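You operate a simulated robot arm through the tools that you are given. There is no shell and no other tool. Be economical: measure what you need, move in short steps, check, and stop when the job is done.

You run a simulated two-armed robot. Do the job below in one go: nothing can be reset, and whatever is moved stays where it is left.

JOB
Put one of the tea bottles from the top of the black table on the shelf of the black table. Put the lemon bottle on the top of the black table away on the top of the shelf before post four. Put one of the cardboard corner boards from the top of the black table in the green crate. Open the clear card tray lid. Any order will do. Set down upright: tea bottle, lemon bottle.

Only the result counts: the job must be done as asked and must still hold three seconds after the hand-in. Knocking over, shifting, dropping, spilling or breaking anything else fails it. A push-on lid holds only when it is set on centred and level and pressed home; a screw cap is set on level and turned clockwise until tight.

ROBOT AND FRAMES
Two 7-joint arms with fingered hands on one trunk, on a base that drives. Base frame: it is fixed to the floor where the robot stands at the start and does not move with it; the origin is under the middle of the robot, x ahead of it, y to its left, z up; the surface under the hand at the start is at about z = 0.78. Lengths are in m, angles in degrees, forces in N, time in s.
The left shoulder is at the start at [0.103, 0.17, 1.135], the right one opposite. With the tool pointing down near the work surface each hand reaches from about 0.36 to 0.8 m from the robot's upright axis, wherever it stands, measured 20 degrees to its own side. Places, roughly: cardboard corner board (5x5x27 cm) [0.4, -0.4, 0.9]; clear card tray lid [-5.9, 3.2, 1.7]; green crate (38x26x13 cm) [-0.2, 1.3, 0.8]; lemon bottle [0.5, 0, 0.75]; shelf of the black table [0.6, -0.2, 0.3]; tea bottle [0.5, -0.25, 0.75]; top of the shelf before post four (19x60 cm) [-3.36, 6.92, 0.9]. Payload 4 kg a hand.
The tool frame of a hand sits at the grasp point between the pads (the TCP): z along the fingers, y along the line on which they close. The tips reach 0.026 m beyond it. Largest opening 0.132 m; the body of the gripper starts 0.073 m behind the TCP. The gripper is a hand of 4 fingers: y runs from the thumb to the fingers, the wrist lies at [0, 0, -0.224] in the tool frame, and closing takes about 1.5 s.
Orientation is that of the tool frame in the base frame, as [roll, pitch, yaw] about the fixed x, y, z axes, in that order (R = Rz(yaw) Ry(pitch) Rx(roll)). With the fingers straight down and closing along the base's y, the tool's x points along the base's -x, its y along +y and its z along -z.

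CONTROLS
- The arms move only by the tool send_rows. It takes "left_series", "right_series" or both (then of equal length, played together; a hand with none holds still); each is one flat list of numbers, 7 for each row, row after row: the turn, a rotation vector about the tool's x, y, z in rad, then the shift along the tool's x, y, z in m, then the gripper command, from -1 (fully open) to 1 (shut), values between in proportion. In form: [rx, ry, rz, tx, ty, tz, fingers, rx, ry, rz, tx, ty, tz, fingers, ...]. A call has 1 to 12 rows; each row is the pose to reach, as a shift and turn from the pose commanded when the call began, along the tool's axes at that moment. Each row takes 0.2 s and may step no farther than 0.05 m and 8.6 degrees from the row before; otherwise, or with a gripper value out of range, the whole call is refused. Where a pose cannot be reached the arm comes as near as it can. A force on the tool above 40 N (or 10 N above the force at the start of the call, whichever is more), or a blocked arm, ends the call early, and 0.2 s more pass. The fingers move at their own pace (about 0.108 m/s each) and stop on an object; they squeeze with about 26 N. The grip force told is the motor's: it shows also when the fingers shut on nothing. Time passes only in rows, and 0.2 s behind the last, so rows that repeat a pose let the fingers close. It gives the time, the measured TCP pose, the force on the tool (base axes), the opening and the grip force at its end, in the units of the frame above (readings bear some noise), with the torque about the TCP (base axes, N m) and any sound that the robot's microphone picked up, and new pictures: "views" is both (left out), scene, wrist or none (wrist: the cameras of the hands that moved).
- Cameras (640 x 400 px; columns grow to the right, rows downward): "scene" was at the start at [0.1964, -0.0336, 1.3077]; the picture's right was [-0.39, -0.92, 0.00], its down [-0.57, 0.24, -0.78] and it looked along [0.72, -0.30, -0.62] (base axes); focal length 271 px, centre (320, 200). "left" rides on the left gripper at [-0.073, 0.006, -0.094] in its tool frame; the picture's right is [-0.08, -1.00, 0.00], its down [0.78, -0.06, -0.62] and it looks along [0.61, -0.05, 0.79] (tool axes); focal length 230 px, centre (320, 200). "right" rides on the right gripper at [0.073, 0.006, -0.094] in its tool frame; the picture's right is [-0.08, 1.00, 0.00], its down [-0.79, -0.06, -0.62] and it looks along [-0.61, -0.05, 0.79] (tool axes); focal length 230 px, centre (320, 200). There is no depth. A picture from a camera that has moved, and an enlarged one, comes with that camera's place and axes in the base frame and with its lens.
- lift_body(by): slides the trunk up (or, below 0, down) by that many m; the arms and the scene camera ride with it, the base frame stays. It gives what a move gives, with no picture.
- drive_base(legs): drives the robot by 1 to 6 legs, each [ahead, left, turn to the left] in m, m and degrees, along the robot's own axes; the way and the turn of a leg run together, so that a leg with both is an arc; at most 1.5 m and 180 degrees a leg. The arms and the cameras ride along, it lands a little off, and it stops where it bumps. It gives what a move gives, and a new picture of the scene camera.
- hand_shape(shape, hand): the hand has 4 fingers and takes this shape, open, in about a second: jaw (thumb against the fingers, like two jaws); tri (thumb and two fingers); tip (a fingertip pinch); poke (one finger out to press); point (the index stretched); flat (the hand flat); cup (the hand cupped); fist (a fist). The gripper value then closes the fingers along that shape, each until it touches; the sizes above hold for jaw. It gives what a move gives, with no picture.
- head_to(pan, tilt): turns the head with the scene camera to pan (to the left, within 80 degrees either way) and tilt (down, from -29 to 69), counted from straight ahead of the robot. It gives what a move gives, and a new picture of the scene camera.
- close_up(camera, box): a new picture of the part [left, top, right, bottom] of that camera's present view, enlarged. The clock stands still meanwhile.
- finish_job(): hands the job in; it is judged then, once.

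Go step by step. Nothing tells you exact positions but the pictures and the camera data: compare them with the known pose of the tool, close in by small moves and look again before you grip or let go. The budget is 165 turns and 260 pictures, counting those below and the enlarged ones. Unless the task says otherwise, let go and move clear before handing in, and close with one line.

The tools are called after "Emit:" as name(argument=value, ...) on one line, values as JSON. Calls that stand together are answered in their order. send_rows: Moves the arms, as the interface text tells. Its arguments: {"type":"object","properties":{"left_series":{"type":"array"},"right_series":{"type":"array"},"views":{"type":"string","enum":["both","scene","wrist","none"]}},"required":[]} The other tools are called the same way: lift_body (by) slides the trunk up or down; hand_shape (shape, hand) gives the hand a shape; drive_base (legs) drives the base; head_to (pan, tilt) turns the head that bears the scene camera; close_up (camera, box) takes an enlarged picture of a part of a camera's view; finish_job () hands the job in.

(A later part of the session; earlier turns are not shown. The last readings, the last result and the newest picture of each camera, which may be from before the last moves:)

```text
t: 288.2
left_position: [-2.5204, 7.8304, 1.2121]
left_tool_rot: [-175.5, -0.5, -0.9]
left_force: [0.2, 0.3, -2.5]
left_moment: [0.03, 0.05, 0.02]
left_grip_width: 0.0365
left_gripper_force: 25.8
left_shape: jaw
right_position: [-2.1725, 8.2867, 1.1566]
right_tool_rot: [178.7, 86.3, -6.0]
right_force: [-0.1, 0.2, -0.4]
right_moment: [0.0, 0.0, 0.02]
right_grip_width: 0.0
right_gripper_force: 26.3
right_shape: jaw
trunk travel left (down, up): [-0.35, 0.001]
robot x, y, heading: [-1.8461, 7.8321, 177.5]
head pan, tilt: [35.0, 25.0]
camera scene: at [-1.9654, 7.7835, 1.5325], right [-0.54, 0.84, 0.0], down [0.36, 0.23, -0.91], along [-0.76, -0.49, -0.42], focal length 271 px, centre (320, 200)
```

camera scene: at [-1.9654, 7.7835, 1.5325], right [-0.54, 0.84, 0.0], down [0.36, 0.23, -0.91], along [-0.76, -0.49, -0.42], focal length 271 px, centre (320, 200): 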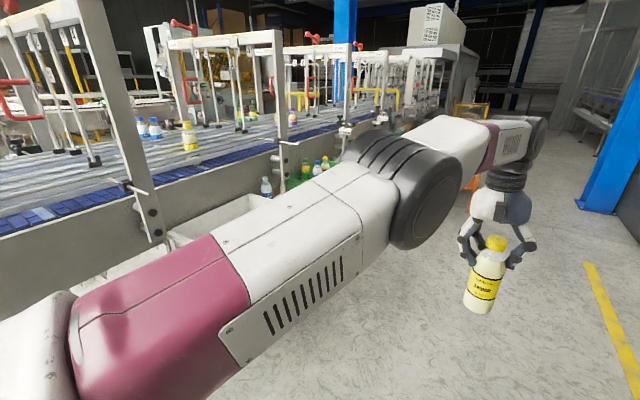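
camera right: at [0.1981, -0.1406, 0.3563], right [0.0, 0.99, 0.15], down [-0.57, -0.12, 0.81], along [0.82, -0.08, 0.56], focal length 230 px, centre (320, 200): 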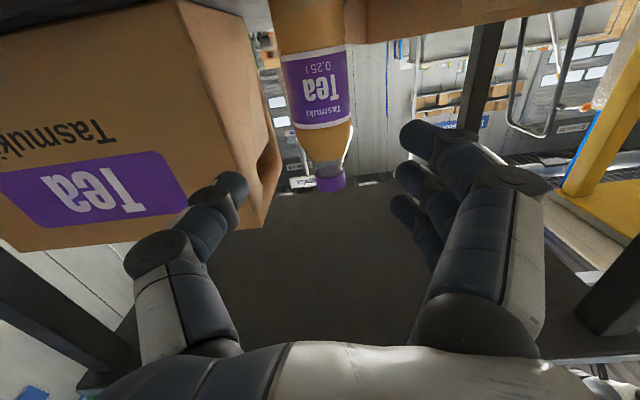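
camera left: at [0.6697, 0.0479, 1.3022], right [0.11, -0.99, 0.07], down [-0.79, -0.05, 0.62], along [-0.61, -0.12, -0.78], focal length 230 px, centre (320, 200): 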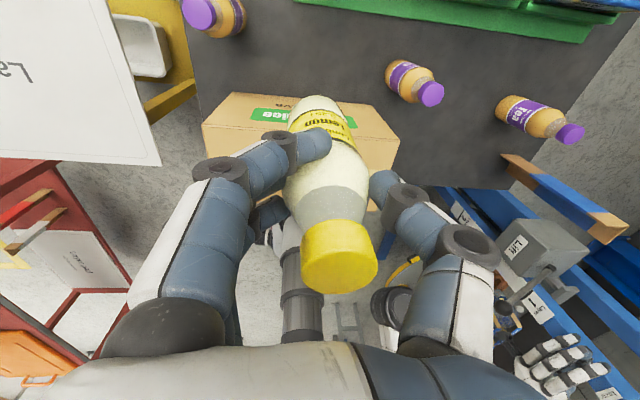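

Shelves with crates are on this side as well. I move on, keep distance from the line, and turn to face it.

Emit:
drive_base(legs=[[1.4, -0.35, 0], [0, 0, 92]])

Emit:
head_to(pan=0, tilt=30)

```text
t: 299.2
left_position: [-3.2097, 7.5923, 1.2118]
left_tool_rot: [-175.6, -0.3, 89.8]
left_force: [0.0, 0.6, -2.3]
left_moment: [-0.02, 0.01, -0.03]
left_grip_width: 0.0358
left_gripper_force: 25.6
left_shape: jaw
right_position: [-3.6714, 7.9343, 1.1566]
right_tool_rot: [178.5, 86.3, 84.7]
right_force: [-1.1, 0.8, -0.5]
right_moment: [-0.03, 0.0, 0.01]
right_grip_width: 0.0
right_gripper_force: 26.5
right_shape: jaw
trunk travel left (down, up): [-0.35, 0.001]
robot x, y, heading: [-3.2173, 8.266, -91.7]
head pan, tilt: [35.0, 25.0]
camera scene: at [-3.1699, 8.1454, 1.5325], right [-0.84, -0.55, 0.0], down [-0.23, 0.35, -0.91], along [0.5, -0.76, -0.42], focal length 271 px, centre (320, 200)
```

scene: 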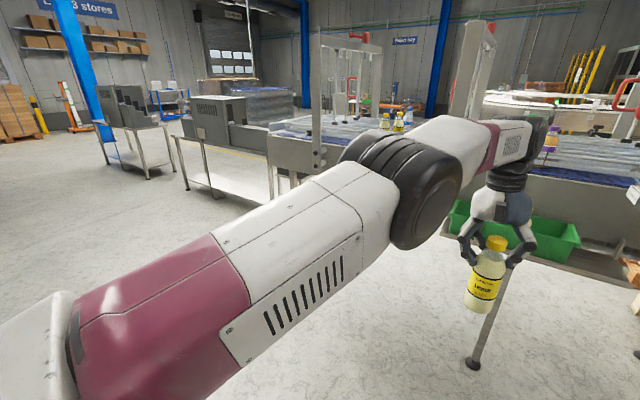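

```text
t: 300.2
left_position: [-3.2098, 7.5921, 1.2133]
left_tool_rot: [-175.7, -0.3, 89.8]
left_force: [-0.4, -0.2, -3.5]
left_moment: [-0.01, -0.03, 0.0]
left_grip_width: 0.036
left_gripper_force: 25.9
left_shape: jaw
right_position: [-3.6727, 7.9342, 1.1566]
right_tool_rot: [178.9, 86.3, 85.2]
right_force: [0.1, -0.3, 0.4]
right_moment: [0.01, 0.03, -0.01]
right_grip_width: 0.0002
right_gripper_force: 25.8
right_shape: jaw
trunk travel left (down, up): [-0.35, 0.001]
robot x, y, heading: [-3.2196, 8.263, -91.7]
head pan, tilt: [0.0, 30.0]
camera scene: at [-3.2231, 8.132, 1.5245], right [-1.0, 0.03, 0.0], down [0.01, 0.5, -0.87], along [-0.02, -0.87, -0.5], focal length 271 px, centre (320, 200)
```

scene: 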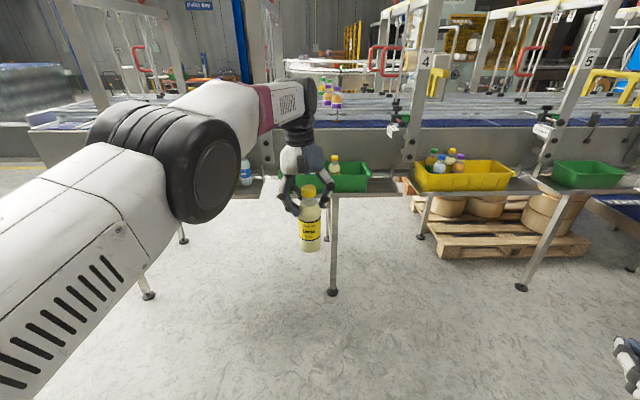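

Posts 4 and 5 are visible; the shelf left of post 4 (with a green crate) is the target. I zoom in.

Emit:
close_up(camera="scene", box=[220, 40, 480, 260])

Emit:
close_up(camera="left", box=[0, 0, 640, 400])

```text
1.82 times, centred on (350, 150) of scene
camera zoom: at [-3.2231, 8.132, 1.5245], right [-1.0, 0.03, 0.0], down [0.01, 0.5, -0.87], along [-0.02, -0.87, -0.5], focal length 493 px, centre (266, 291)
```

zoom: 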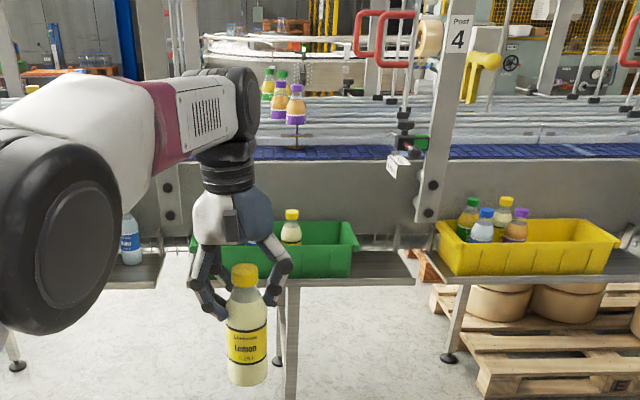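

```text
1.00 times, centred on (320, 200) of left (not enlarged: the box is as wide or as high as the picture)
camera zoom: at [-3.1957, 7.5187, 1.3041], right [-0.99, -0.08, 0.08], down [-0.01, 0.78, 0.63], along [-0.11, 0.62, -0.78], focal length 230 px, centre (320, 200)
```

zoom: 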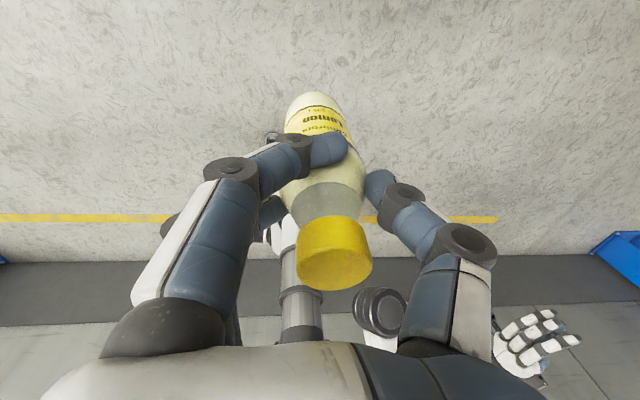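

Emit:
close_up(camera="scene", box=[350, 60, 460, 220])

Emit:
close_up(camera="scene", box=[500, 60, 640, 200])

```text
2.50 times, centred on (405, 140) of scene
camera zoom: at [-3.2231, 8.132, 1.5245], right [-1.0, 0.03, 0.0], down [0.01, 0.5, -0.87], along [-0.02, -0.87, -0.5], focal length 677 px, centre (108, 350)
```

zoom: 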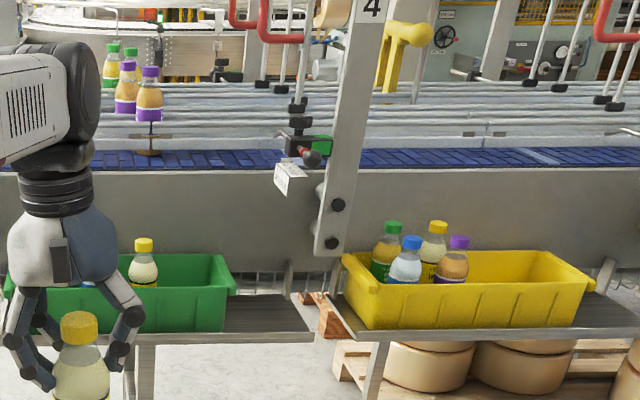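

```text
2.86 times, centred on (570, 130) of scene
camera zoom: at [-3.2231, 8.132, 1.5245], right [-1.0, 0.03, 0.0], down [0.01, 0.5, -0.87], along [-0.02, -0.87, -0.5], focal length 774 px, centre (-394, 400)
```

zoom: 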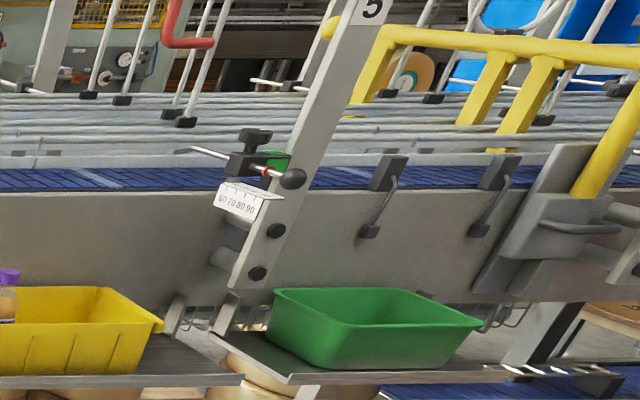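

Free room is right of the green crate on the post-four shelf (x≈-3.655..-3.49, y 6.83–7.015, z≈0.915), but a knob and scale card of post 4 hang above it, so I should put the bottle in horizontally. I'll hand it over to the right hand, which comes in horizontally at body height; first a pre-approach.

Emit:
send_rows(right_series=[0, 0, 0, 0, 0, 0.045, -1, 0, 0, 0, 0, 0, 0.09, -1, 0, 0, 0, 0, 0, 0.135, -1, -0.08, 0, 0, 0, 0.04, 0.16, -1, -0.17, 0, 0, 0, 0.085, 0.175, -1, -0.26, 0, 0, 0, 0.13, 0.185, -1, -0.35, 0, 0, 0, 0.175, 0.19, -1, -0.44, 0, 0, 0, 0.22, 0.195, -1, -0.53, 0, 0, 0, 0.265, 0.2, -1, -0.62, 0, 0, 0, 0.31, 0.2, -1, -0.7, 0, 0, 0, 0.35, 0.2, -1, -0.7, 0, 0, 0, 0.36, 0.2, -1], views="both")

Emit:
head_to(pan=-5, tilt=40)

```text
t: 303.1
left_position: [-3.2104, 7.5923, 1.2111]
left_tool_rot: [-175.7, -0.5, 89.9]
left_force: [-0.3, -0.2, -2.3]
left_moment: [0.01, -0.05, -0.01]
left_grip_width: 0.0359
left_gripper_force: 26.1
left_shape: jaw
right_position: [-3.3617, 7.7026, 1.1445]
right_tool_rot: [117.2, 85.3, 58.9]
right_force: [-0.2, 0.0, -0.1]
right_moment: [0.0, -0.03, 0.01]
right_grip_width: 0.1321
right_gripper_force: 0.1
right_shape: jaw
trunk travel left (down, up): [-0.35, 0.001]
robot x, y, heading: [-3.2181, 8.2637, -91.9]
head pan, tilt: [0.0, 30.0]
stopped in row 12 (right hand): the arm was blocked; the commanded pose is now the measured one
camera scene: at [-3.2235, 8.1319, 1.5245], right [-1.0, 0.03, 0.0], down [0.01, 0.5, -0.87], along [-0.03, -0.87, -0.5], focal length 271 px, centre (320, 200)
camera right: at [-3.4008, 7.7889, 1.0753], right [0.84, 0.52, 0.15], down [-0.41, 0.44, 0.8], along [0.35, -0.74, 0.58], focal length 230 px, centre (320, 200)
```

scene: 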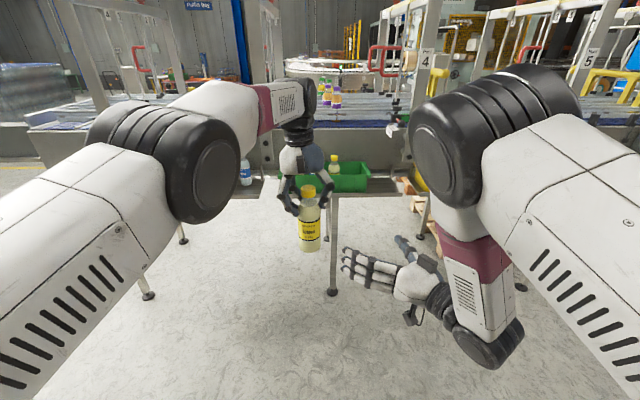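
right: 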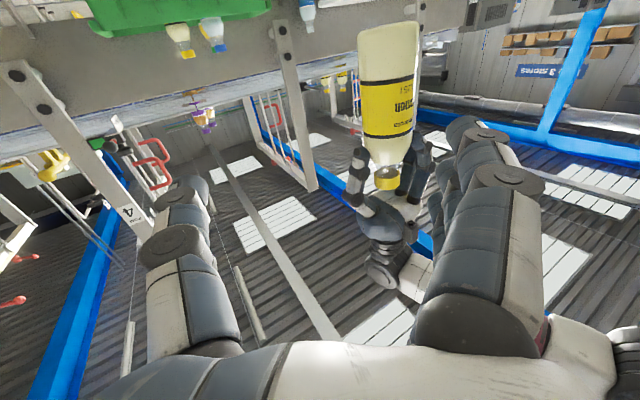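

```text
t: 303.8
left_position: [-3.2096, 7.5926, 1.2111]
left_tool_rot: [-175.5, -0.4, 89.9]
left_force: [0.3, -0.2, -2.0]
left_moment: [-0.01, 0.0, 0.03]
left_grip_width: 0.0362
left_gripper_force: 25.8
left_shape: jaw
right_position: [-3.3601, 7.7019, 1.1444]
right_tool_rot: [117.3, 85.3, 59.2]
right_force: [0.6, -1.0, -0.3]
right_moment: [0.02, 0.0, -0.01]
right_grip_width: 0.1322
right_gripper_force: 0.1
right_shape: jaw
trunk travel left (down, up): [-0.35, 0.001]
robot x, y, heading: [-3.2196, 8.2637, -91.7]
head pan, tilt: [-5.0, 40.0]
camera scene: at [-3.2304, 8.1381, 1.5092], right [-0.99, 0.12, 0.0], down [0.07, 0.64, -0.77], along [-0.09, -0.76, -0.64], focal length 271 px, centre (320, 200)
```

scene: 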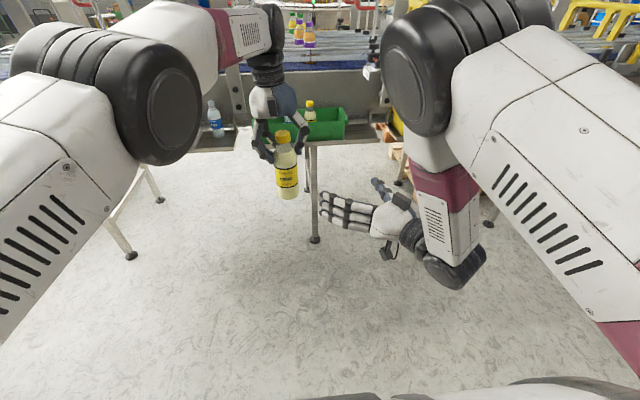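

View is good: I align sideways and close in partway.

Emit:
send_rows(right_series=[0, 0, 0, 0.004, 0.03, 0.02, -1, 0, 0, 0, 0.008, 0.06, 0.05, -1, 0, 0, 0, 0.008, 0.069, 0.09, -1, 0, 0, 0, 0.008, 0.069, 0.11, -1, 0, 0, 0, 0.008, 0.069, 0.11, -1], views="both")

```text
t: 305.2
left_position: [-3.2094, 7.5921, 1.2118]
left_tool_rot: [-175.6, -0.4, 90.0]
left_force: [0.2, -0.5, -2.4]
left_moment: [-0.05, 0.0, 0.01]
left_grip_width: 0.0359
left_gripper_force: 25.2
left_shape: jaw
right_position: [-3.2825, 7.6282, 1.145]
right_tool_rot: [100.4, 83.9, 37.8]
right_force: [0.4, -0.4, -0.8]
right_moment: [0.02, 0.03, -0.02]
right_grip_width: 0.132
right_gripper_force: 0.1
right_shape: jaw
trunk travel left (down, up): [-0.35, 0.001]
robot x, y, heading: [-3.2236, 8.2631, -92.1]
head pan, tilt: [-5.0, 40.0]
stopped in row 5 (right hand): the arm was blocked; the commanded pose is now the measured one
camera scene: at [-3.2308, 8.1379, 1.5092], right [-0.99, 0.12, 0.0], down [0.07, 0.64, -0.77], along [-0.09, -0.76, -0.64], focal length 271 px, centre (320, 200)
camera right: at [-3.312, 7.7196, 1.0745], right [0.87, 0.45, 0.18], down [-0.4, 0.47, 0.79], along [0.27, -0.76, 0.59], focal length 230 px, centre (320, 200)
```

scene: 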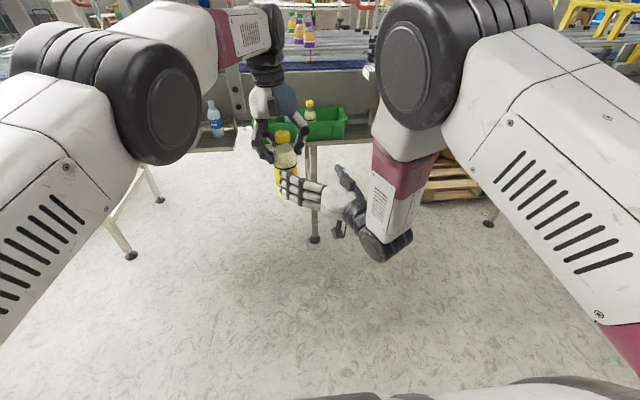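
right: 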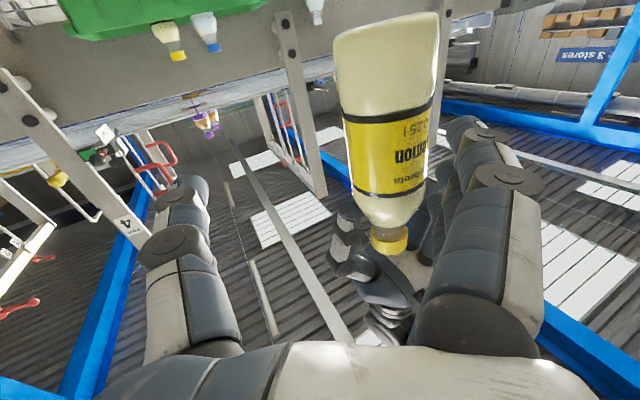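

The right arm is at its lateral limit, so I bring the bottle toward it with the left hand.

Emit:
send_rows(left_series=[0, 0, 0, 0.005, -0.012, 0, 1, 0, 0, 0, 0.01, -0.024, 0, 1, 0, 0, 0, 0.014, -0.036, 0, 1, 0, 0, 0, 0.018, -0.046, 0, 1, 0, 0, 0, 0.018, -0.046, 0, 1], views="scene")

Emit:
close_up(camera="right", box=[0, 0, 640, 400])

```text
t: 306.6
left_position: [-3.2179, 7.5943, 1.2175]
left_tool_rot: [-174.3, -0.8, 93.8]
left_force: [0.6, 0.4, -2.6]
left_moment: [0.01, 0.0, -0.04]
left_grip_width: 0.0361
left_gripper_force: 25.8
left_shape: jaw
right_position: [-3.2823, 7.6275, 1.146]
right_tool_rot: [100.3, 83.8, 37.6]
right_force: [0.4, 0.2, 1.1]
right_moment: [-0.02, -0.02, 0.01]
right_grip_width: 0.132
right_gripper_force: 0.0
right_shape: jaw
trunk travel left (down, up): [-0.35, 0.001]
robot x, y, heading: [-3.2202, 8.2661, -91.8]
head pan, tilt: [-5.0, 40.0]
stopped in row 5 (left hand): the arm was blocked; the commanded pose is now the measured one
camera scene: at [-3.2301, 8.1379, 1.5092], right [-0.99, 0.12, 0.0], down [0.07, 0.64, -0.77], along [-0.09, -0.76, -0.64], focal length 271 px, centre (320, 200)
```

scene: 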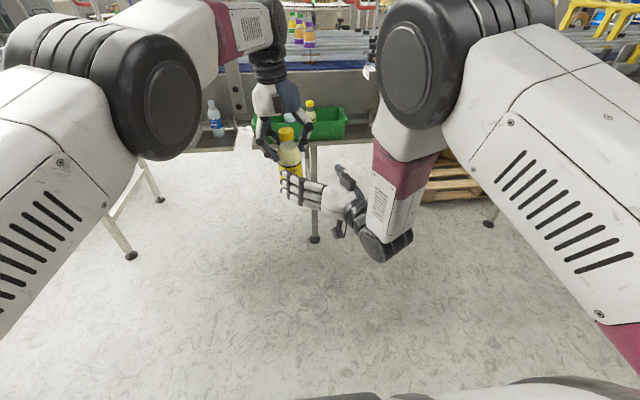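

```text
1.00 times, centred on (320, 200) of right (not enlarged: the box is as wide or as high as the picture)
camera zoom: at [-3.3123, 7.7193, 1.0746], right [0.88, 0.45, 0.18], down [-0.4, 0.47, 0.79], along [0.27, -0.76, 0.59], focal length 230 px, centre (320, 200)
```

zoom: 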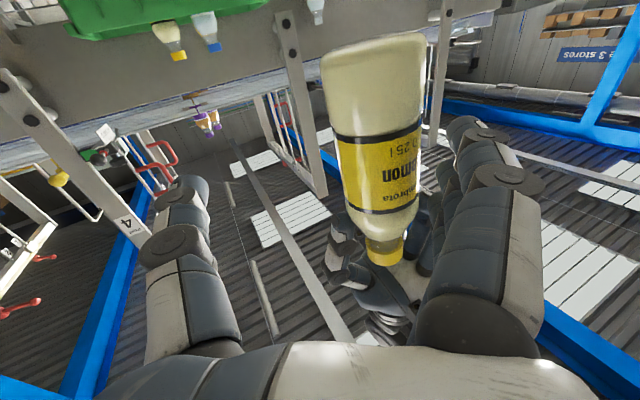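

Both are at lateral limits, so I pull the right hand back a bit and yaw it further left (≈60°), which lets it reach the bottle with its wrist in an easier place.

Emit:
send_rows(right_series=[0, 0, 0, 0, -0.01, -0.03, -1, 0, 0, 0, 0, -0.02, -0.05, -1, -0.14, 0, 0, 0, -0.029, -0.055, -1, -0.28, 0, 0, 0, -0.029, -0.055, -1, -0.42, 0, 0, 0, -0.029, -0.055, -1, -0.56, 0, 0, 0, -0.029, -0.055, -1, -0.56, 0, 0, 0, -0.029, -0.055, -1], views="both")

```text
t: 308.2
left_position: [-3.2184, 7.5953, 1.2185]
left_tool_rot: [-174.3, -0.8, 93.7]
left_force: [0.1, 0.0, -2.9]
left_moment: [-0.04, -0.02, -0.02]
left_grip_width: 0.0358
left_gripper_force: 26.2
left_shape: jaw
right_position: [-3.3326, 7.6647, 1.1419]
right_tool_rot: [68.6, 83.8, 38.0]
right_force: [-0.1, 0.9, -0.1]
right_moment: [0.03, 0.03, 0.01]
right_grip_width: 0.1318
right_gripper_force: 0.0
right_shape: jaw
trunk travel left (down, up): [-0.35, 0.001]
robot x, y, heading: [-3.225, 8.2656, -91.7]
head pan, tilt: [-5.0, 40.0]
camera scene: at [-3.2301, 8.1384, 1.5092], right [-0.99, 0.12, 0.0], down [0.07, 0.64, -0.77], along [-0.09, -0.76, -0.64], focal length 271 px, centre (320, 200)
camera right: at [-3.4018, 7.7225, 1.0664], right [0.49, 0.85, 0.18], down [-0.63, 0.21, 0.75], along [0.6, -0.48, 0.64], focal length 230 px, centre (320, 200)
```

scene: 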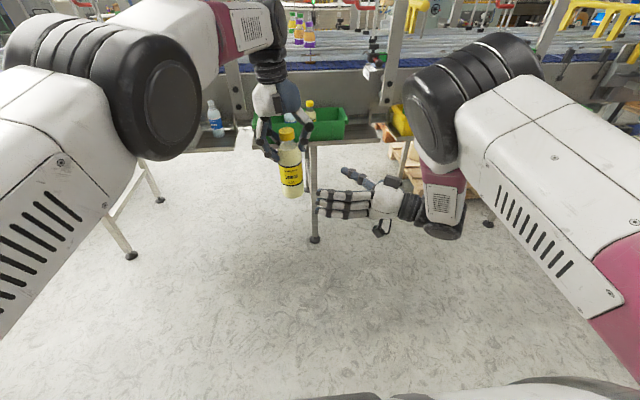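
right: 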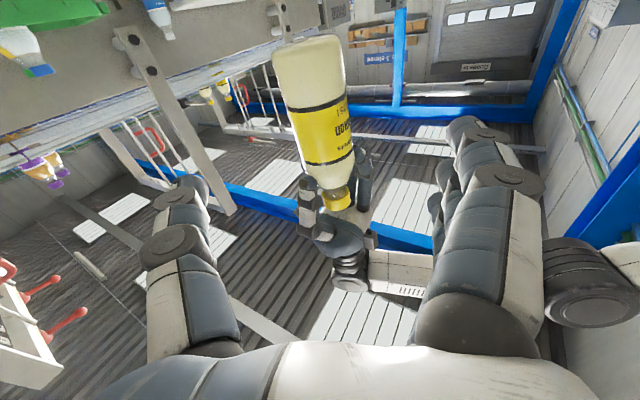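

The bottle is now centred before the right hand. I advance 0.13 m and close gently on the lower body.

Emit:
send_rows(right_series=[0, 0, 0, 0.005, 0, 0.035, -1, 0, 0, 0, 0.009, 0, 0.07, -1, 0, 0, 0, 0.01, 0, 0.1, -1, 0, 0, 0, 0.01, 0, 0.128, -1, 0, 0, 0, 0.01, 0, 0.128, -1], views="both")

```text
t: 309.4
left_position: [-3.2189, 7.596, 1.2181]
left_tool_rot: [-174.3, -0.9, 93.7]
left_force: [0.1, 0.4, -2.2]
left_moment: [0.01, -0.02, -0.01]
left_grip_width: 0.036
left_gripper_force: 26.0
left_shape: jaw
right_position: [-3.2323, 7.5965, 1.1424]
right_tool_rot: [65.9, 83.7, 34.4]
right_force: [-0.5, 0.1, -0.7]
right_moment: [-0.01, 0.01, 0.01]
right_grip_width: 0.132
right_gripper_force: 0.0
right_shape: jaw
trunk travel left (down, up): [-0.35, 0.001]
robot x, y, heading: [-3.2234, 8.2662, -92.0]
head pan, tilt: [-5.0, 40.0]
camera scene: at [-3.2306, 8.1382, 1.5092], right [-0.99, 0.12, 0.0], down [0.07, 0.64, -0.77], along [-0.09, -0.76, -0.64], focal length 271 px, centre (320, 200)
camera right: at [-3.2995, 7.6547, 1.0656], right [0.51, 0.84, 0.18], down [-0.63, 0.22, 0.75], along [0.59, -0.49, 0.64], focal length 230 px, centre (320, 200)
```

scene: 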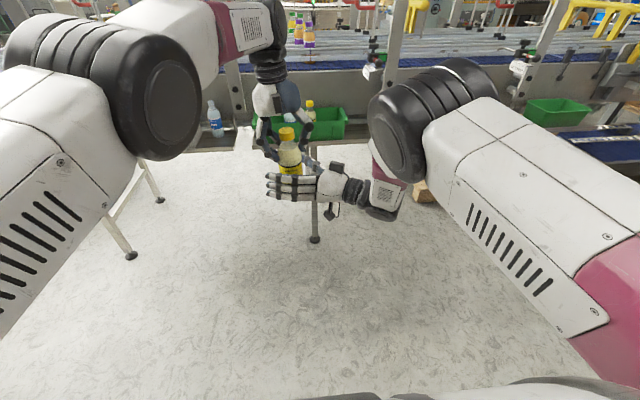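
right: 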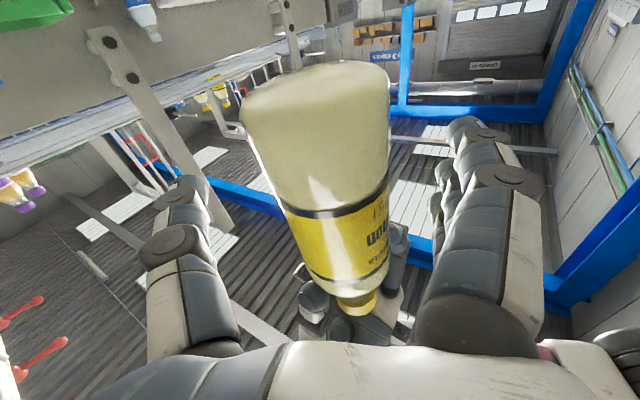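

Emit:
send_rows(right_series=[0, 0, 0, 0, 0, 0.008, -0.5, 0, 0, 0, 0, 0, 0.008, -0.1, 0, 0, 0, 0, 0, 0.008, 0.2, 0, 0, 0, 0, 0, 0.008, 0.4, 0, 0, 0, 0, 0, 0.008, 0.7, 0, 0, 0, 0, 0, 0.008, 1, 0, 0, 0, 0, 0, 0.008, 1, 0, 0, 0, 0, 0, 0.008, 1], views="both")

```text
t: 311.2
left_position: [-3.22, 7.5947, 1.2184]
left_tool_rot: [-174.3, -0.9, 93.7]
left_force: [-8.2, -1.9, -1.0]
left_moment: [-0.14, 0.49, -0.03]
left_grip_width: 0.0357
left_gripper_force: 26.1
left_shape: jaw
right_position: [-3.2278, 7.5933, 1.1397]
right_tool_rot: [67.7, 83.7, 35.9]
right_force: [8.0, 1.7, 0.0]
right_moment: [-0.06, 0.11, 0.06]
right_grip_width: 0.0367
right_gripper_force: 26.1
right_shape: jaw
trunk travel left (down, up): [-0.35, 0.001]
robot x, y, heading: [-3.2219, 8.2628, -91.7]
head pan, tilt: [-5.0, 40.0]
camera scene: at [-3.2305, 8.138, 1.5092], right [-0.99, 0.12, 0.0], down [0.07, 0.64, -0.77], along [-0.09, -0.76, -0.64], focal length 271 px, centre (320, 200)
camera right: at [-3.2959, 7.6513, 1.0635], right [0.51, 0.84, 0.18], down [-0.63, 0.22, 0.75], along [0.59, -0.5, 0.64], focal length 230 px, centre (320, 200)
```

scene: 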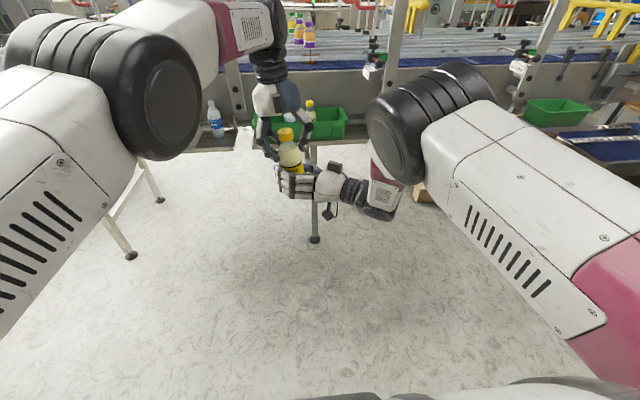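
right: 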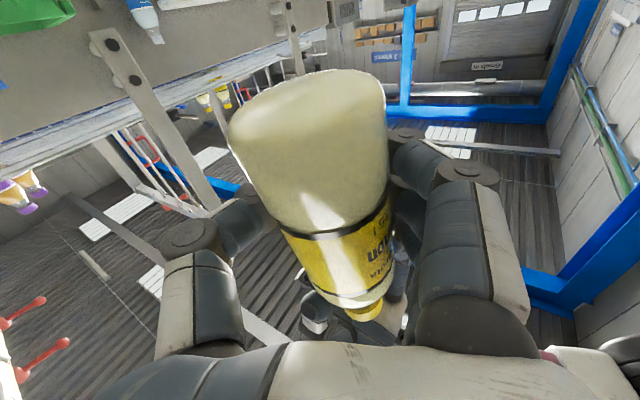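

Emit:
close_up(camera="scene", box=[220, 80, 420, 240])

```text
2.50 times, centred on (320, 160) of scene
camera zoom: at [-3.2305, 8.138, 1.5092], right [-0.99, 0.12, 0.0], down [0.07, 0.64, -0.77], along [-0.09, -0.76, -0.64], focal length 677 px, centre (320, 300)
```

zoom: 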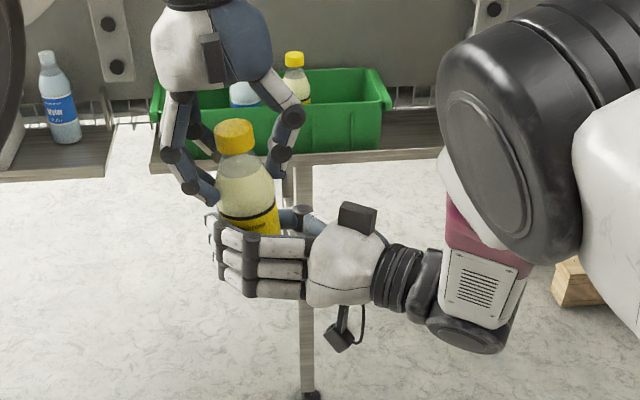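

Right hand holds the lemon bottle's body firmly. Now I open the left hand and lift it off.

Emit:
send_rows(left_series=[0, 0, 0, 0, 0, 0, 0.6, 0, 0, 0, 0, 0, 0, 0.2, 0, 0, 0, 0, 0, 0, -0.3, 0, 0, 0, 0, 0, 0, -0.8, 0, 0, 0, 0, 0, 0, -1, 0, 0, 0, 0, 0, 0, -1, 0, 0, 0, 0, 0, -0.03, -1, 0, 0, 0, 0, 0, -0.06, -1, 0, 0, 0, 0, 0, -0.09, -1], views="scene")

Emit:
close_up(camera="scene", box=[220, 80, 420, 240])

```text
t: 313.2
left_position: [-3.2183, 7.6125, 1.3048]
left_tool_rot: [-174.4, -0.8, 93.2]
left_force: [-0.1, 0.4, 0.5]
left_moment: [-0.03, 0.01, 0.01]
left_grip_width: 0.1319
left_gripper_force: 0.0
left_shape: jaw
left hand out of reach, approached as far as the arm can: row 8, 9
right_position: [-3.2274, 7.5936, 1.1408]
right_tool_rot: [65.9, 83.5, 34.2]
right_force: [-0.2, 0.6, 0.5]
right_moment: [-0.04, -0.02, 0.01]
right_grip_width: 0.0298
right_gripper_force: 26.0
right_shape: jaw
trunk travel left (down, up): [-0.35, 0.001]
robot x, y, heading: [-3.2184, 8.2658, -91.7]
head pan, tilt: [-5.0, 40.0]
camera scene: at [-3.2308, 8.139, 1.5093], right [-0.99, 0.12, 0.0], down [0.07, 0.64, -0.77], along [-0.09, -0.76, -0.64], focal length 271 px, centre (320, 200)
```

scene: 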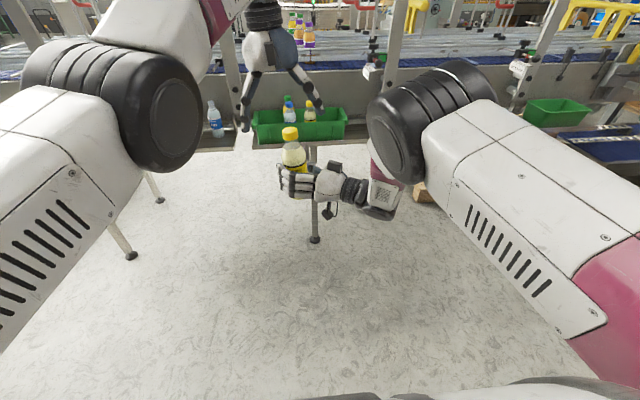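

```text
2.50 times, centred on (320, 160) of scene
camera zoom: at [-3.2308, 8.139, 1.5093], right [-0.99, 0.12, 0.0], down [0.07, 0.64, -0.77], along [-0.09, -0.76, -0.64], focal length 677 px, centre (320, 300)
```

zoom: 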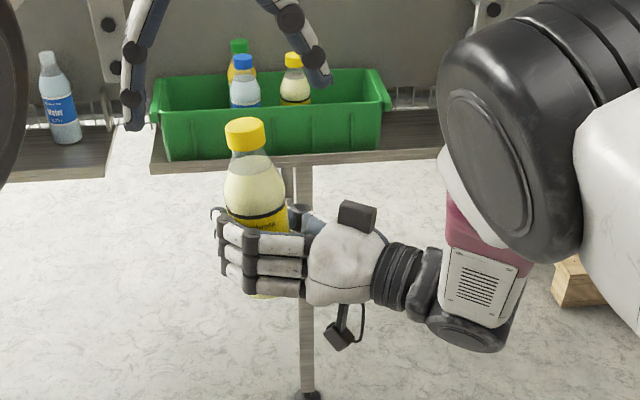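

Handover succeeded; the bottle is nearly upright in the right hand. I withdraw the left hand and swing the right hand (pure yaw) to point straight ahead.

Emit:
send_rows(right_series=[0.126, -0.013, -0.006, -0.003, -0.014, -0.034, 1, 0.252, -0.026, -0.012, -0.006, -0.027, -0.068, 1, 0.378, -0.039, -0.018, -0.009, -0.041, -0.102, 1, 0.504, -0.052, -0.023, -0.012, -0.055, -0.136, 1, 0.63, -0.065, -0.029, -0.015, -0.068, -0.17, 1, 0.756, -0.078, -0.035, -0.018, -0.082, -0.204, 1, 0.882, -0.091, -0.041, -0.021, -0.095, -0.238, 1, 1.004, -0.104, -0.046, -0.024, -0.109, -0.272, 1, 1.004, -0.104, -0.046, -0.024, -0.109, -0.272, 1], left_series=[0, 0, 0, 0.02, 0.02, 0, -1, 0, 0, 0, 0.04, 0.04, 0, -1, 0, 0, 0, 0.06, 0.06, 0, -1, 0, 0, 0, 0.08, 0.08, 0, -1, 0, 0, 0, 0.1, 0.1, 0, -1, 0, 0, 0, 0.12, 0.12, 0, -1, 0, 0, 0, 0.14, 0.14, 0, -1, 0, 0, 0, 0.15, 0.15, 0, -1, 0, 0, 0, 0.15, 0.15, 0, -1], views="both")

```text
t: 315.2
left_position: [-3.1203, 7.6008, 1.3503]
left_tool_rot: [-174.5, -0.8, 93.3]
left_force: [0.1, -1.0, 1.0]
left_moment: [-0.01, 0.03, -0.01]
left_grip_width: 0.132
left_gripper_force: 0.2
left_shape: jaw
left hand out of reach, approached as far as the arm can: row 1, 2, 3, 4, 5, 6, 7, 8, 9
right_position: [-3.5051, 7.6394, 1.1416]
right_tool_rot: [65.0, 83.9, -23.6]
right_force: [0.5, -0.2, -2.5]
right_moment: [-0.04, 0.02, -0.02]
right_grip_width: 0.0297
right_gripper_force: 25.9
right_shape: jaw
trunk travel left (down, up): [-0.35, 0.001]
robot x, y, heading: [-3.2212, 8.2601, -91.8]
head pan, tilt: [-5.0, 40.0]
camera scene: at [-3.2306, 8.1379, 1.5092], right [-0.99, 0.12, 0.0], down [0.07, 0.64, -0.77], along [-0.09, -0.76, -0.64], focal length 271 px, centre (320, 200)
camera right: at [-3.4925, 7.7297, 1.0657], right [0.98, 0.03, 0.17], down [-0.15, 0.65, 0.75], along [-0.09, -0.76, 0.64], focal length 230 px, centre (320, 200)
camera left: at [-3.0993, 7.5282, 1.4425], right [-0.99, -0.14, 0.1], down [-0.05, 0.77, 0.63], along [-0.16, 0.62, -0.77], focal length 230 px, centre (320, 200)
```

scene: 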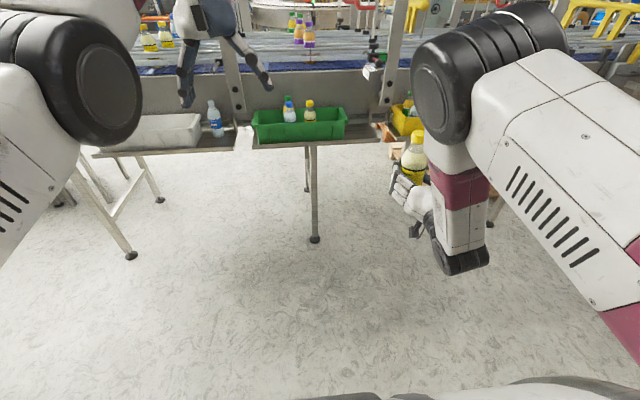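
right: 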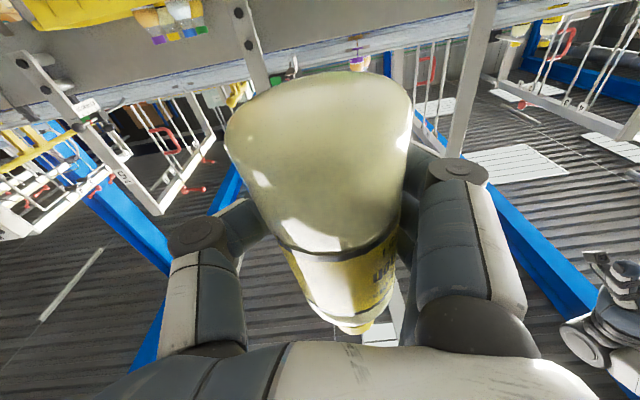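
left: 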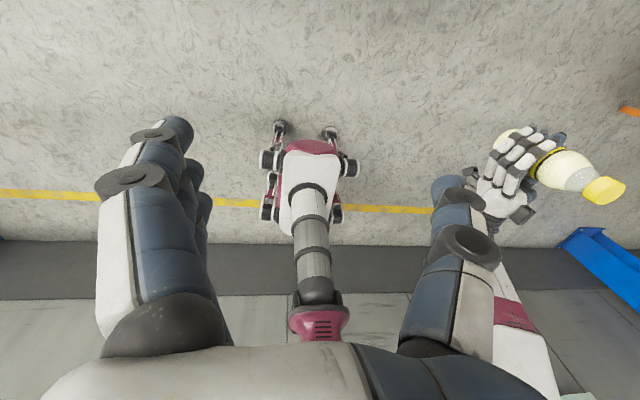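

I lower the trunk and pull the left hand down and back so it won't strike the line when I drive in.

Emit:
lift_body(by=-0.12)

Emit:
send_rows(left_series=[0, 0, 0, 0.02, 0.012, 0.035, -0.5, 0, 0, 0, 0.04, 0.024, 0.07, 0, 0, 0, 0, 0.06, 0.036, 0.105, 0.5, 0, 0, 0, 0.08, 0.048, 0.14, 1, 0, 0, 0, 0.1, 0.06, 0.175, 1, 0, 0, 0, 0.12, 0.072, 0.21, 1, 0, 0, 0, 0.14, 0.084, 0.245, 1, 0, 0, 0, 0.16, 0.096, 0.27, 1, 0, 0, 0, 0.18, 0.108, 0.29, 1, 0, 0, 0, 0.2, 0.11, 0.3, 1], views="scene")

Emit:
close_up(camera="scene", box=[330, 80, 530, 240])

```text
t: 316.7
left_position: [-3.1164, 7.5889, 1.1988]
left_tool_rot: [-174.7, -3.8, 93.3]
left_force: [0.2, -0.1, -0.4]
left_moment: [0.01, 0.02, 0.0]
left_grip_width: 0.132
left_gripper_force: 0.1
left_shape: jaw
right_position: [-3.5122, 7.6404, 1.0228]
right_tool_rot: [64.7, 83.6, -24.4]
right_force: [0.7, -0.7, -2.8]
right_moment: [-0.06, 0.01, 0.03]
right_grip_width: 0.029
right_gripper_force: 26.0
right_shape: jaw
trunk travel left (down, up): [-0.23, 0.121]
robot x, y, heading: [-3.2225, 8.2641, -91.7]
head pan, tilt: [-5.0, 40.0]
```

```text
t: 318.9
left_position: [-3.0705, 7.5652, 0.8554]
left_tool_rot: [-174.9, -3.9, 93.2]
left_force: [0.0, -0.7, -0.3]
left_moment: [-0.03, 0.01, 0.02]
left_grip_width: 0.0
left_gripper_force: 26.1
left_shape: jaw
left hand out of reach, approached as far as the arm can: row 1, 2, 3, 4, 5, 6, 7, 8, 9, 10
right_position: [-3.5131, 7.6405, 1.0214]
right_tool_rot: [65.6, 83.6, -23.4]
right_force: [0.4, -0.8, -2.5]
right_moment: [-0.03, 0.03, 0.01]
right_grip_width: 0.0291
right_gripper_force: 25.8
right_shape: jaw
trunk travel left (down, up): [-0.23, 0.121]
robot x, y, heading: [-3.2193, 8.2631, -91.2]
head pan, tilt: [-5.0, 40.0]
camera scene: at [-3.232, 8.1196, 1.3886], right [-0.99, 0.12, 0.0], down [0.08, 0.64, -0.77], along [-0.09, -0.76, -0.64], focal length 271 px, centre (320, 200)
```

scene: 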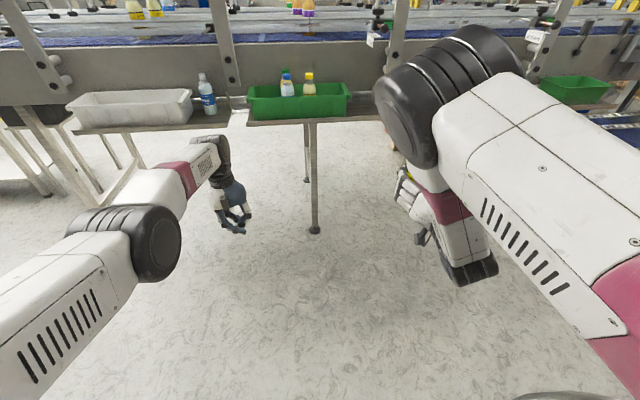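

```text
2.50 times, centred on (430, 160) of scene
camera zoom: at [-3.232, 8.1196, 1.3886], right [-0.99, 0.12, 0.0], down [0.08, 0.64, -0.77], along [-0.09, -0.76, -0.64], focal length 677 px, centre (45, 300)
```

zoom: 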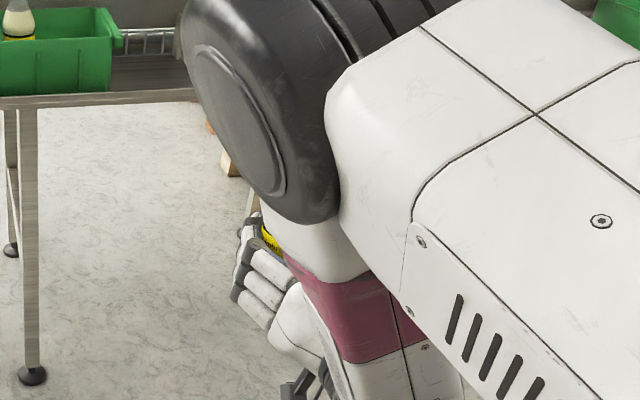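

Emit:
send_rows(left_series=[0, 0, 0, 0.04, 0, 0, 1, 0, 0, 0, 0.08, 0, 0, 1, 0, 0, 0, 0.12, 0, 0, 1, 0, 0, 0, 0.16, 0, 0, 1, 0, 0, 0, 0.2, 0, 0, 1, 0, 0, 0, 0.24, 0, 0, 1, 0, 0, 0, 0.28, 0, 0, 1], views="none")

Emit:
close_up(camera="left", box=[340, 80, 640, 320])

```text
t: 320.5
left_position: [-3.1244, 7.5847, 0.8053]
left_tool_rot: [-174.9, -4.1, 93.2]
left_force: [0.3, -0.7, -0.5]
left_moment: [0.0, -0.02, 0.0]
left_grip_width: 0.0
left_gripper_force: 26.0
left_shape: jaw
left hand out of reach, approached as far as the arm can: row 1, 2, 3, 4, 5, 6, 7
right_position: [-3.5135, 7.64, 1.0193]
right_tool_rot: [66.0, 83.6, -23.2]
right_force: [-0.2, -0.7, -3.9]
right_moment: [-0.02, 0.05, -0.02]
right_grip_width: 0.0293
right_gripper_force: 26.3
right_shape: jaw
trunk travel left (down, up): [-0.23, 0.121]
robot x, y, heading: [-3.2226, 8.2647, -91.7]
head pan, tilt: [-5.0, 40.0]
```

```text
1.67 times, centred on (490, 200) of left
camera zoom: at [-3.1043, 7.5073, 0.8934], right [-0.99, -0.14, 0.08], down [-0.05, 0.74, 0.67], along [-0.16, 0.66, -0.73], focal length 384 px, centre (37, 200)
```

zoom: 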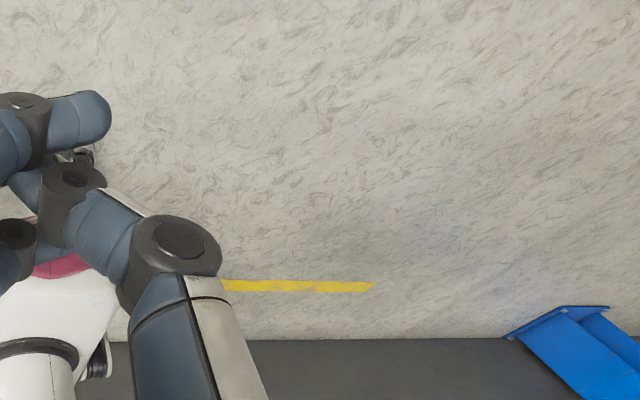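

The commanded left pose had wandered too close to the body; I command it forward to a reachable spot.

Emit:
send_rows(left_series=[0, 0, 0, -0.048, 0, 0, 1, 0, 0, 0, -0.096, 0, 0, 1, 0, 0, 0, -0.144, 0, 0, 1, 0, 0, 0, -0.192, 0, 0, 1, 0, 0, 0, -0.24, 0, 0, 1, 0, 0, 0, -0.288, 0, 0, 1, 0, 0, 0, -0.336, 0, 0, 1, 0, 0, 0, -0.384, 0, 0, 1, 0, 0, 0, -0.42, 0, 0, 1, 0, 0, 0, -0.42, 0, 0, 1], views="scene")

```text
t: 322.7
left_position: [-3.0796, 7.5655, 0.8478]
left_tool_rot: [-174.8, -3.9, 93.2]
left_force: [0.4, -0.2, 0.0]
left_moment: [0.05, 0.03, -0.04]
left_grip_width: 0.0001
left_gripper_force: 25.9
left_shape: jaw
left hand out of reach, approached as far as the arm can: row 1, 2, 3, 4, 5, 6, 7, 8, 9, 10
right_position: [-3.5129, 7.6418, 1.0204]
right_tool_rot: [65.8, 83.7, -23.3]
right_force: [0.6, -0.7, -3.0]
right_moment: [-0.05, 0.02, 0.04]
right_grip_width: 0.029
right_gripper_force: 25.8
right_shape: jaw
trunk travel left (down, up): [-0.23, 0.121]
robot x, y, heading: [-3.2218, 8.2604, -91.9]
head pan, tilt: [-5.0, 40.0]
camera scene: at [-3.2312, 8.119, 1.3885], right [-0.99, 0.12, 0.0], down [0.07, 0.64, -0.77], along [-0.09, -0.76, -0.64], focal length 271 px, centre (320, 200)
```

scene: 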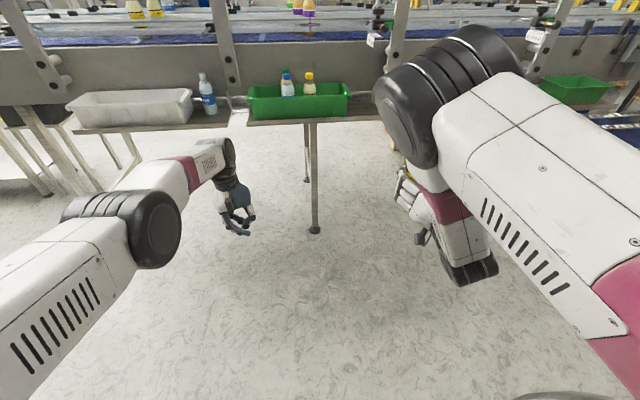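

Emit:
send_rows(left_series=[0, -0.14, 0, 0, 0, 0, 1, 0, -0.28, 0, 0, 0, 0, 1, 0, -0.42, 0, 0, 0, 0, 1, 0, -0.56, 0, 0, 0, 0, 1, 0, -0.7, 0, 0, 0, 0, 1, 0, -0.84, 0, 0, 0, 0, 1, 0, -0.98, 0, 0, 0, 0, 1, 0, -1.12, 0, 0, 0, 0, 1, 0, -1.26, 0, 0, 0, 0, 1, 0, -1.4, 0, 0, 0, 0, 1], views="scene")

```text
t: 324.9
left_position: [-3.087, 7.5711, 0.846]
left_tool_rot: [-158.9, 75.5, 114.2]
left_force: [-0.1, 0.1, -0.6]
left_moment: [0.03, 0.03, -0.03]
left_grip_width: 0.0001
left_gripper_force: 26.1
left_shape: jaw
right_position: [-3.513, 7.6406, 1.0203]
right_tool_rot: [65.9, 83.7, -23.3]
right_force: [0.1, 0.0, -2.6]
right_moment: [-0.05, 0.03, -0.02]
right_grip_width: 0.0292
right_gripper_force: 25.8
right_shape: jaw
trunk travel left (down, up): [-0.23, 0.121]
robot x, y, heading: [-3.2177, 8.2641, -91.6]
head pan, tilt: [-5.0, 40.0]
camera scene: at [-3.2311, 8.1188, 1.3884], right [-0.99, 0.12, 0.0], down [0.07, 0.64, -0.77], along [-0.09, -0.76, -0.64], focal length 271 px, centre (320, 200)
```

scene: 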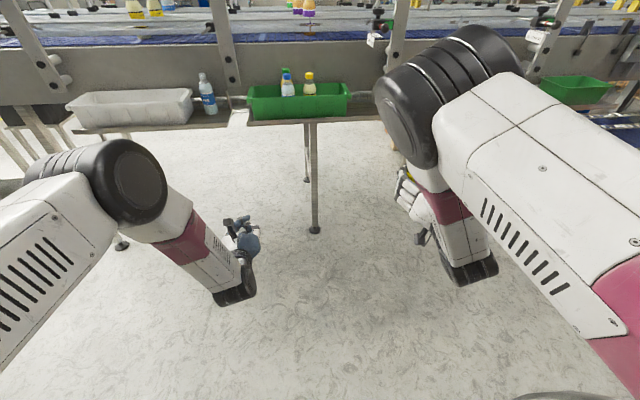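

Now the hand points forward and is reachable; I pull it straight back and outward.

Emit:
send_rows(left_series=[0, 0, 0, 0, 0.015, -0.035, 1, 0, 0, 0, 0, 0.03, -0.07, 1, 0, 0, 0, 0, 0.045, -0.105, 1, 0, 0, 0, 0, 0.06, -0.14, 1, 0, 0, 0, 0, 0.075, -0.175, 1, 0, 0, 0, 0, 0.09, -0.21, 1, 0, 0, 0, 0, 0.105, -0.245, 1, 0, 0, 0, 0, 0.12, -0.28, 1], views="scene")

```text
t: 326.7
left_position: [-2.9778, 7.8535, 0.9018]
left_tool_rot: [-158.7, 75.5, 114.4]
left_force: [0.0, -0.2, -0.2]
left_moment: [-0.04, 0.01, -0.02]
left_grip_width: 0.0
left_gripper_force: 26.4
left_shape: jaw
right_position: [-3.5116, 7.6418, 1.0218]
right_tool_rot: [65.2, 83.7, -24.1]
right_force: [0.4, 0.0, -2.3]
right_moment: [-0.05, 0.07, 0.0]
right_grip_width: 0.0288
right_gripper_force: 25.6
right_shape: jaw
trunk travel left (down, up): [-0.23, 0.121]
robot x, y, heading: [-3.2204, 8.2636, -91.5]
head pan, tilt: [-5.0, 40.0]
camera scene: at [-3.2298, 8.1201, 1.3887], right [-0.99, 0.12, 0.0], down [0.07, 0.64, -0.77], along [-0.09, -0.76, -0.64], focal length 271 px, centre (320, 200)
```

scene: 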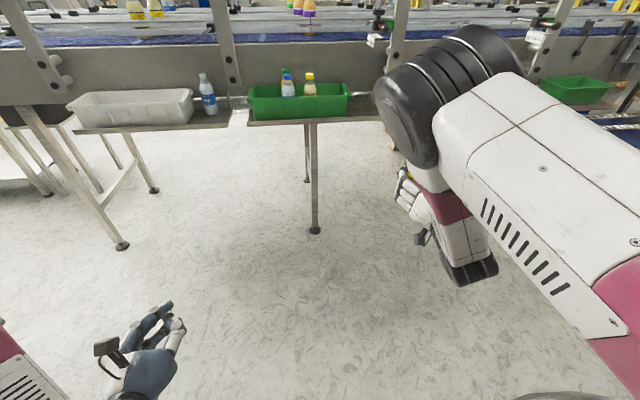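

The left is tucked. Before driving in I pin down where post 4's knob is, from this second height.

Emit:
head_to(pan=-10, tilt=25)

Emit:
close_up(camera="scene", box=[260, 60, 460, 220])

```text
t: 327.4
left_position: [-2.9785, 7.8516, 0.9016]
left_tool_rot: [-158.9, 75.3, 114.2]
left_force: [-0.1, 1.1, 0.2]
left_moment: [-0.01, 0.02, 0.03]
left_grip_width: 0.0
left_gripper_force: 26.0
left_shape: jaw
right_position: [-3.5123, 7.6398, 1.0215]
right_tool_rot: [65.6, 83.7, -23.6]
right_force: [-0.2, -0.2, -3.6]
right_moment: [-0.07, 0.03, -0.02]
right_grip_width: 0.0285
right_gripper_force: 25.7
right_shape: jaw
trunk travel left (down, up): [-0.23, 0.121]
robot x, y, heading: [-3.2193, 8.2671, -91.8]
head pan, tilt: [-10.0, 25.0]
camera scene: at [-3.2397, 8.1133, 1.4118], right [-0.98, 0.2, 0.0], down [0.09, 0.41, -0.91], along [-0.18, -0.89, -0.42], focal length 271 px, centre (320, 200)
```

scene: 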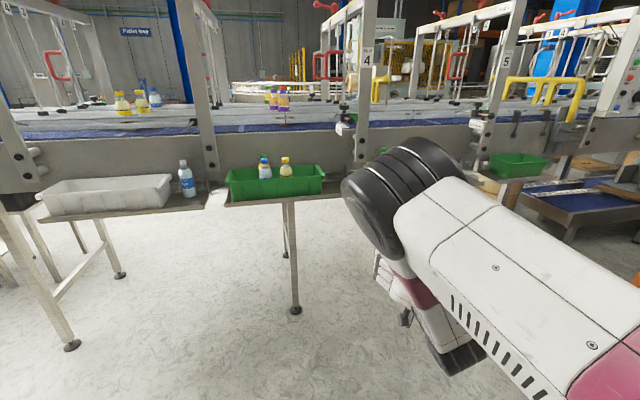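

```text
2.50 times, centred on (360, 140) of scene
camera zoom: at [-3.2397, 8.1133, 1.4118], right [-0.98, 0.2, 0.0], down [0.09, 0.41, -0.91], along [-0.18, -0.89, -0.42], focal length 677 px, centre (220, 350)
```

zoom: 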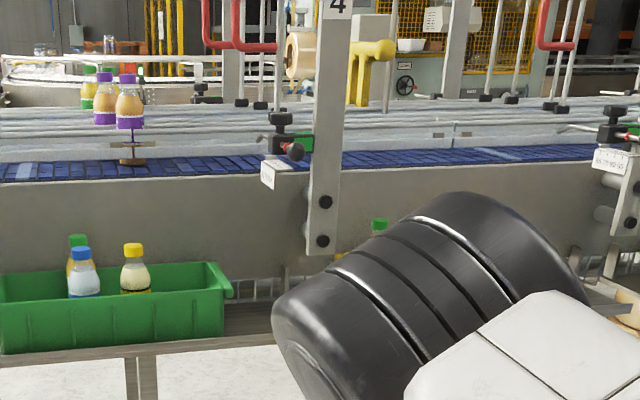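

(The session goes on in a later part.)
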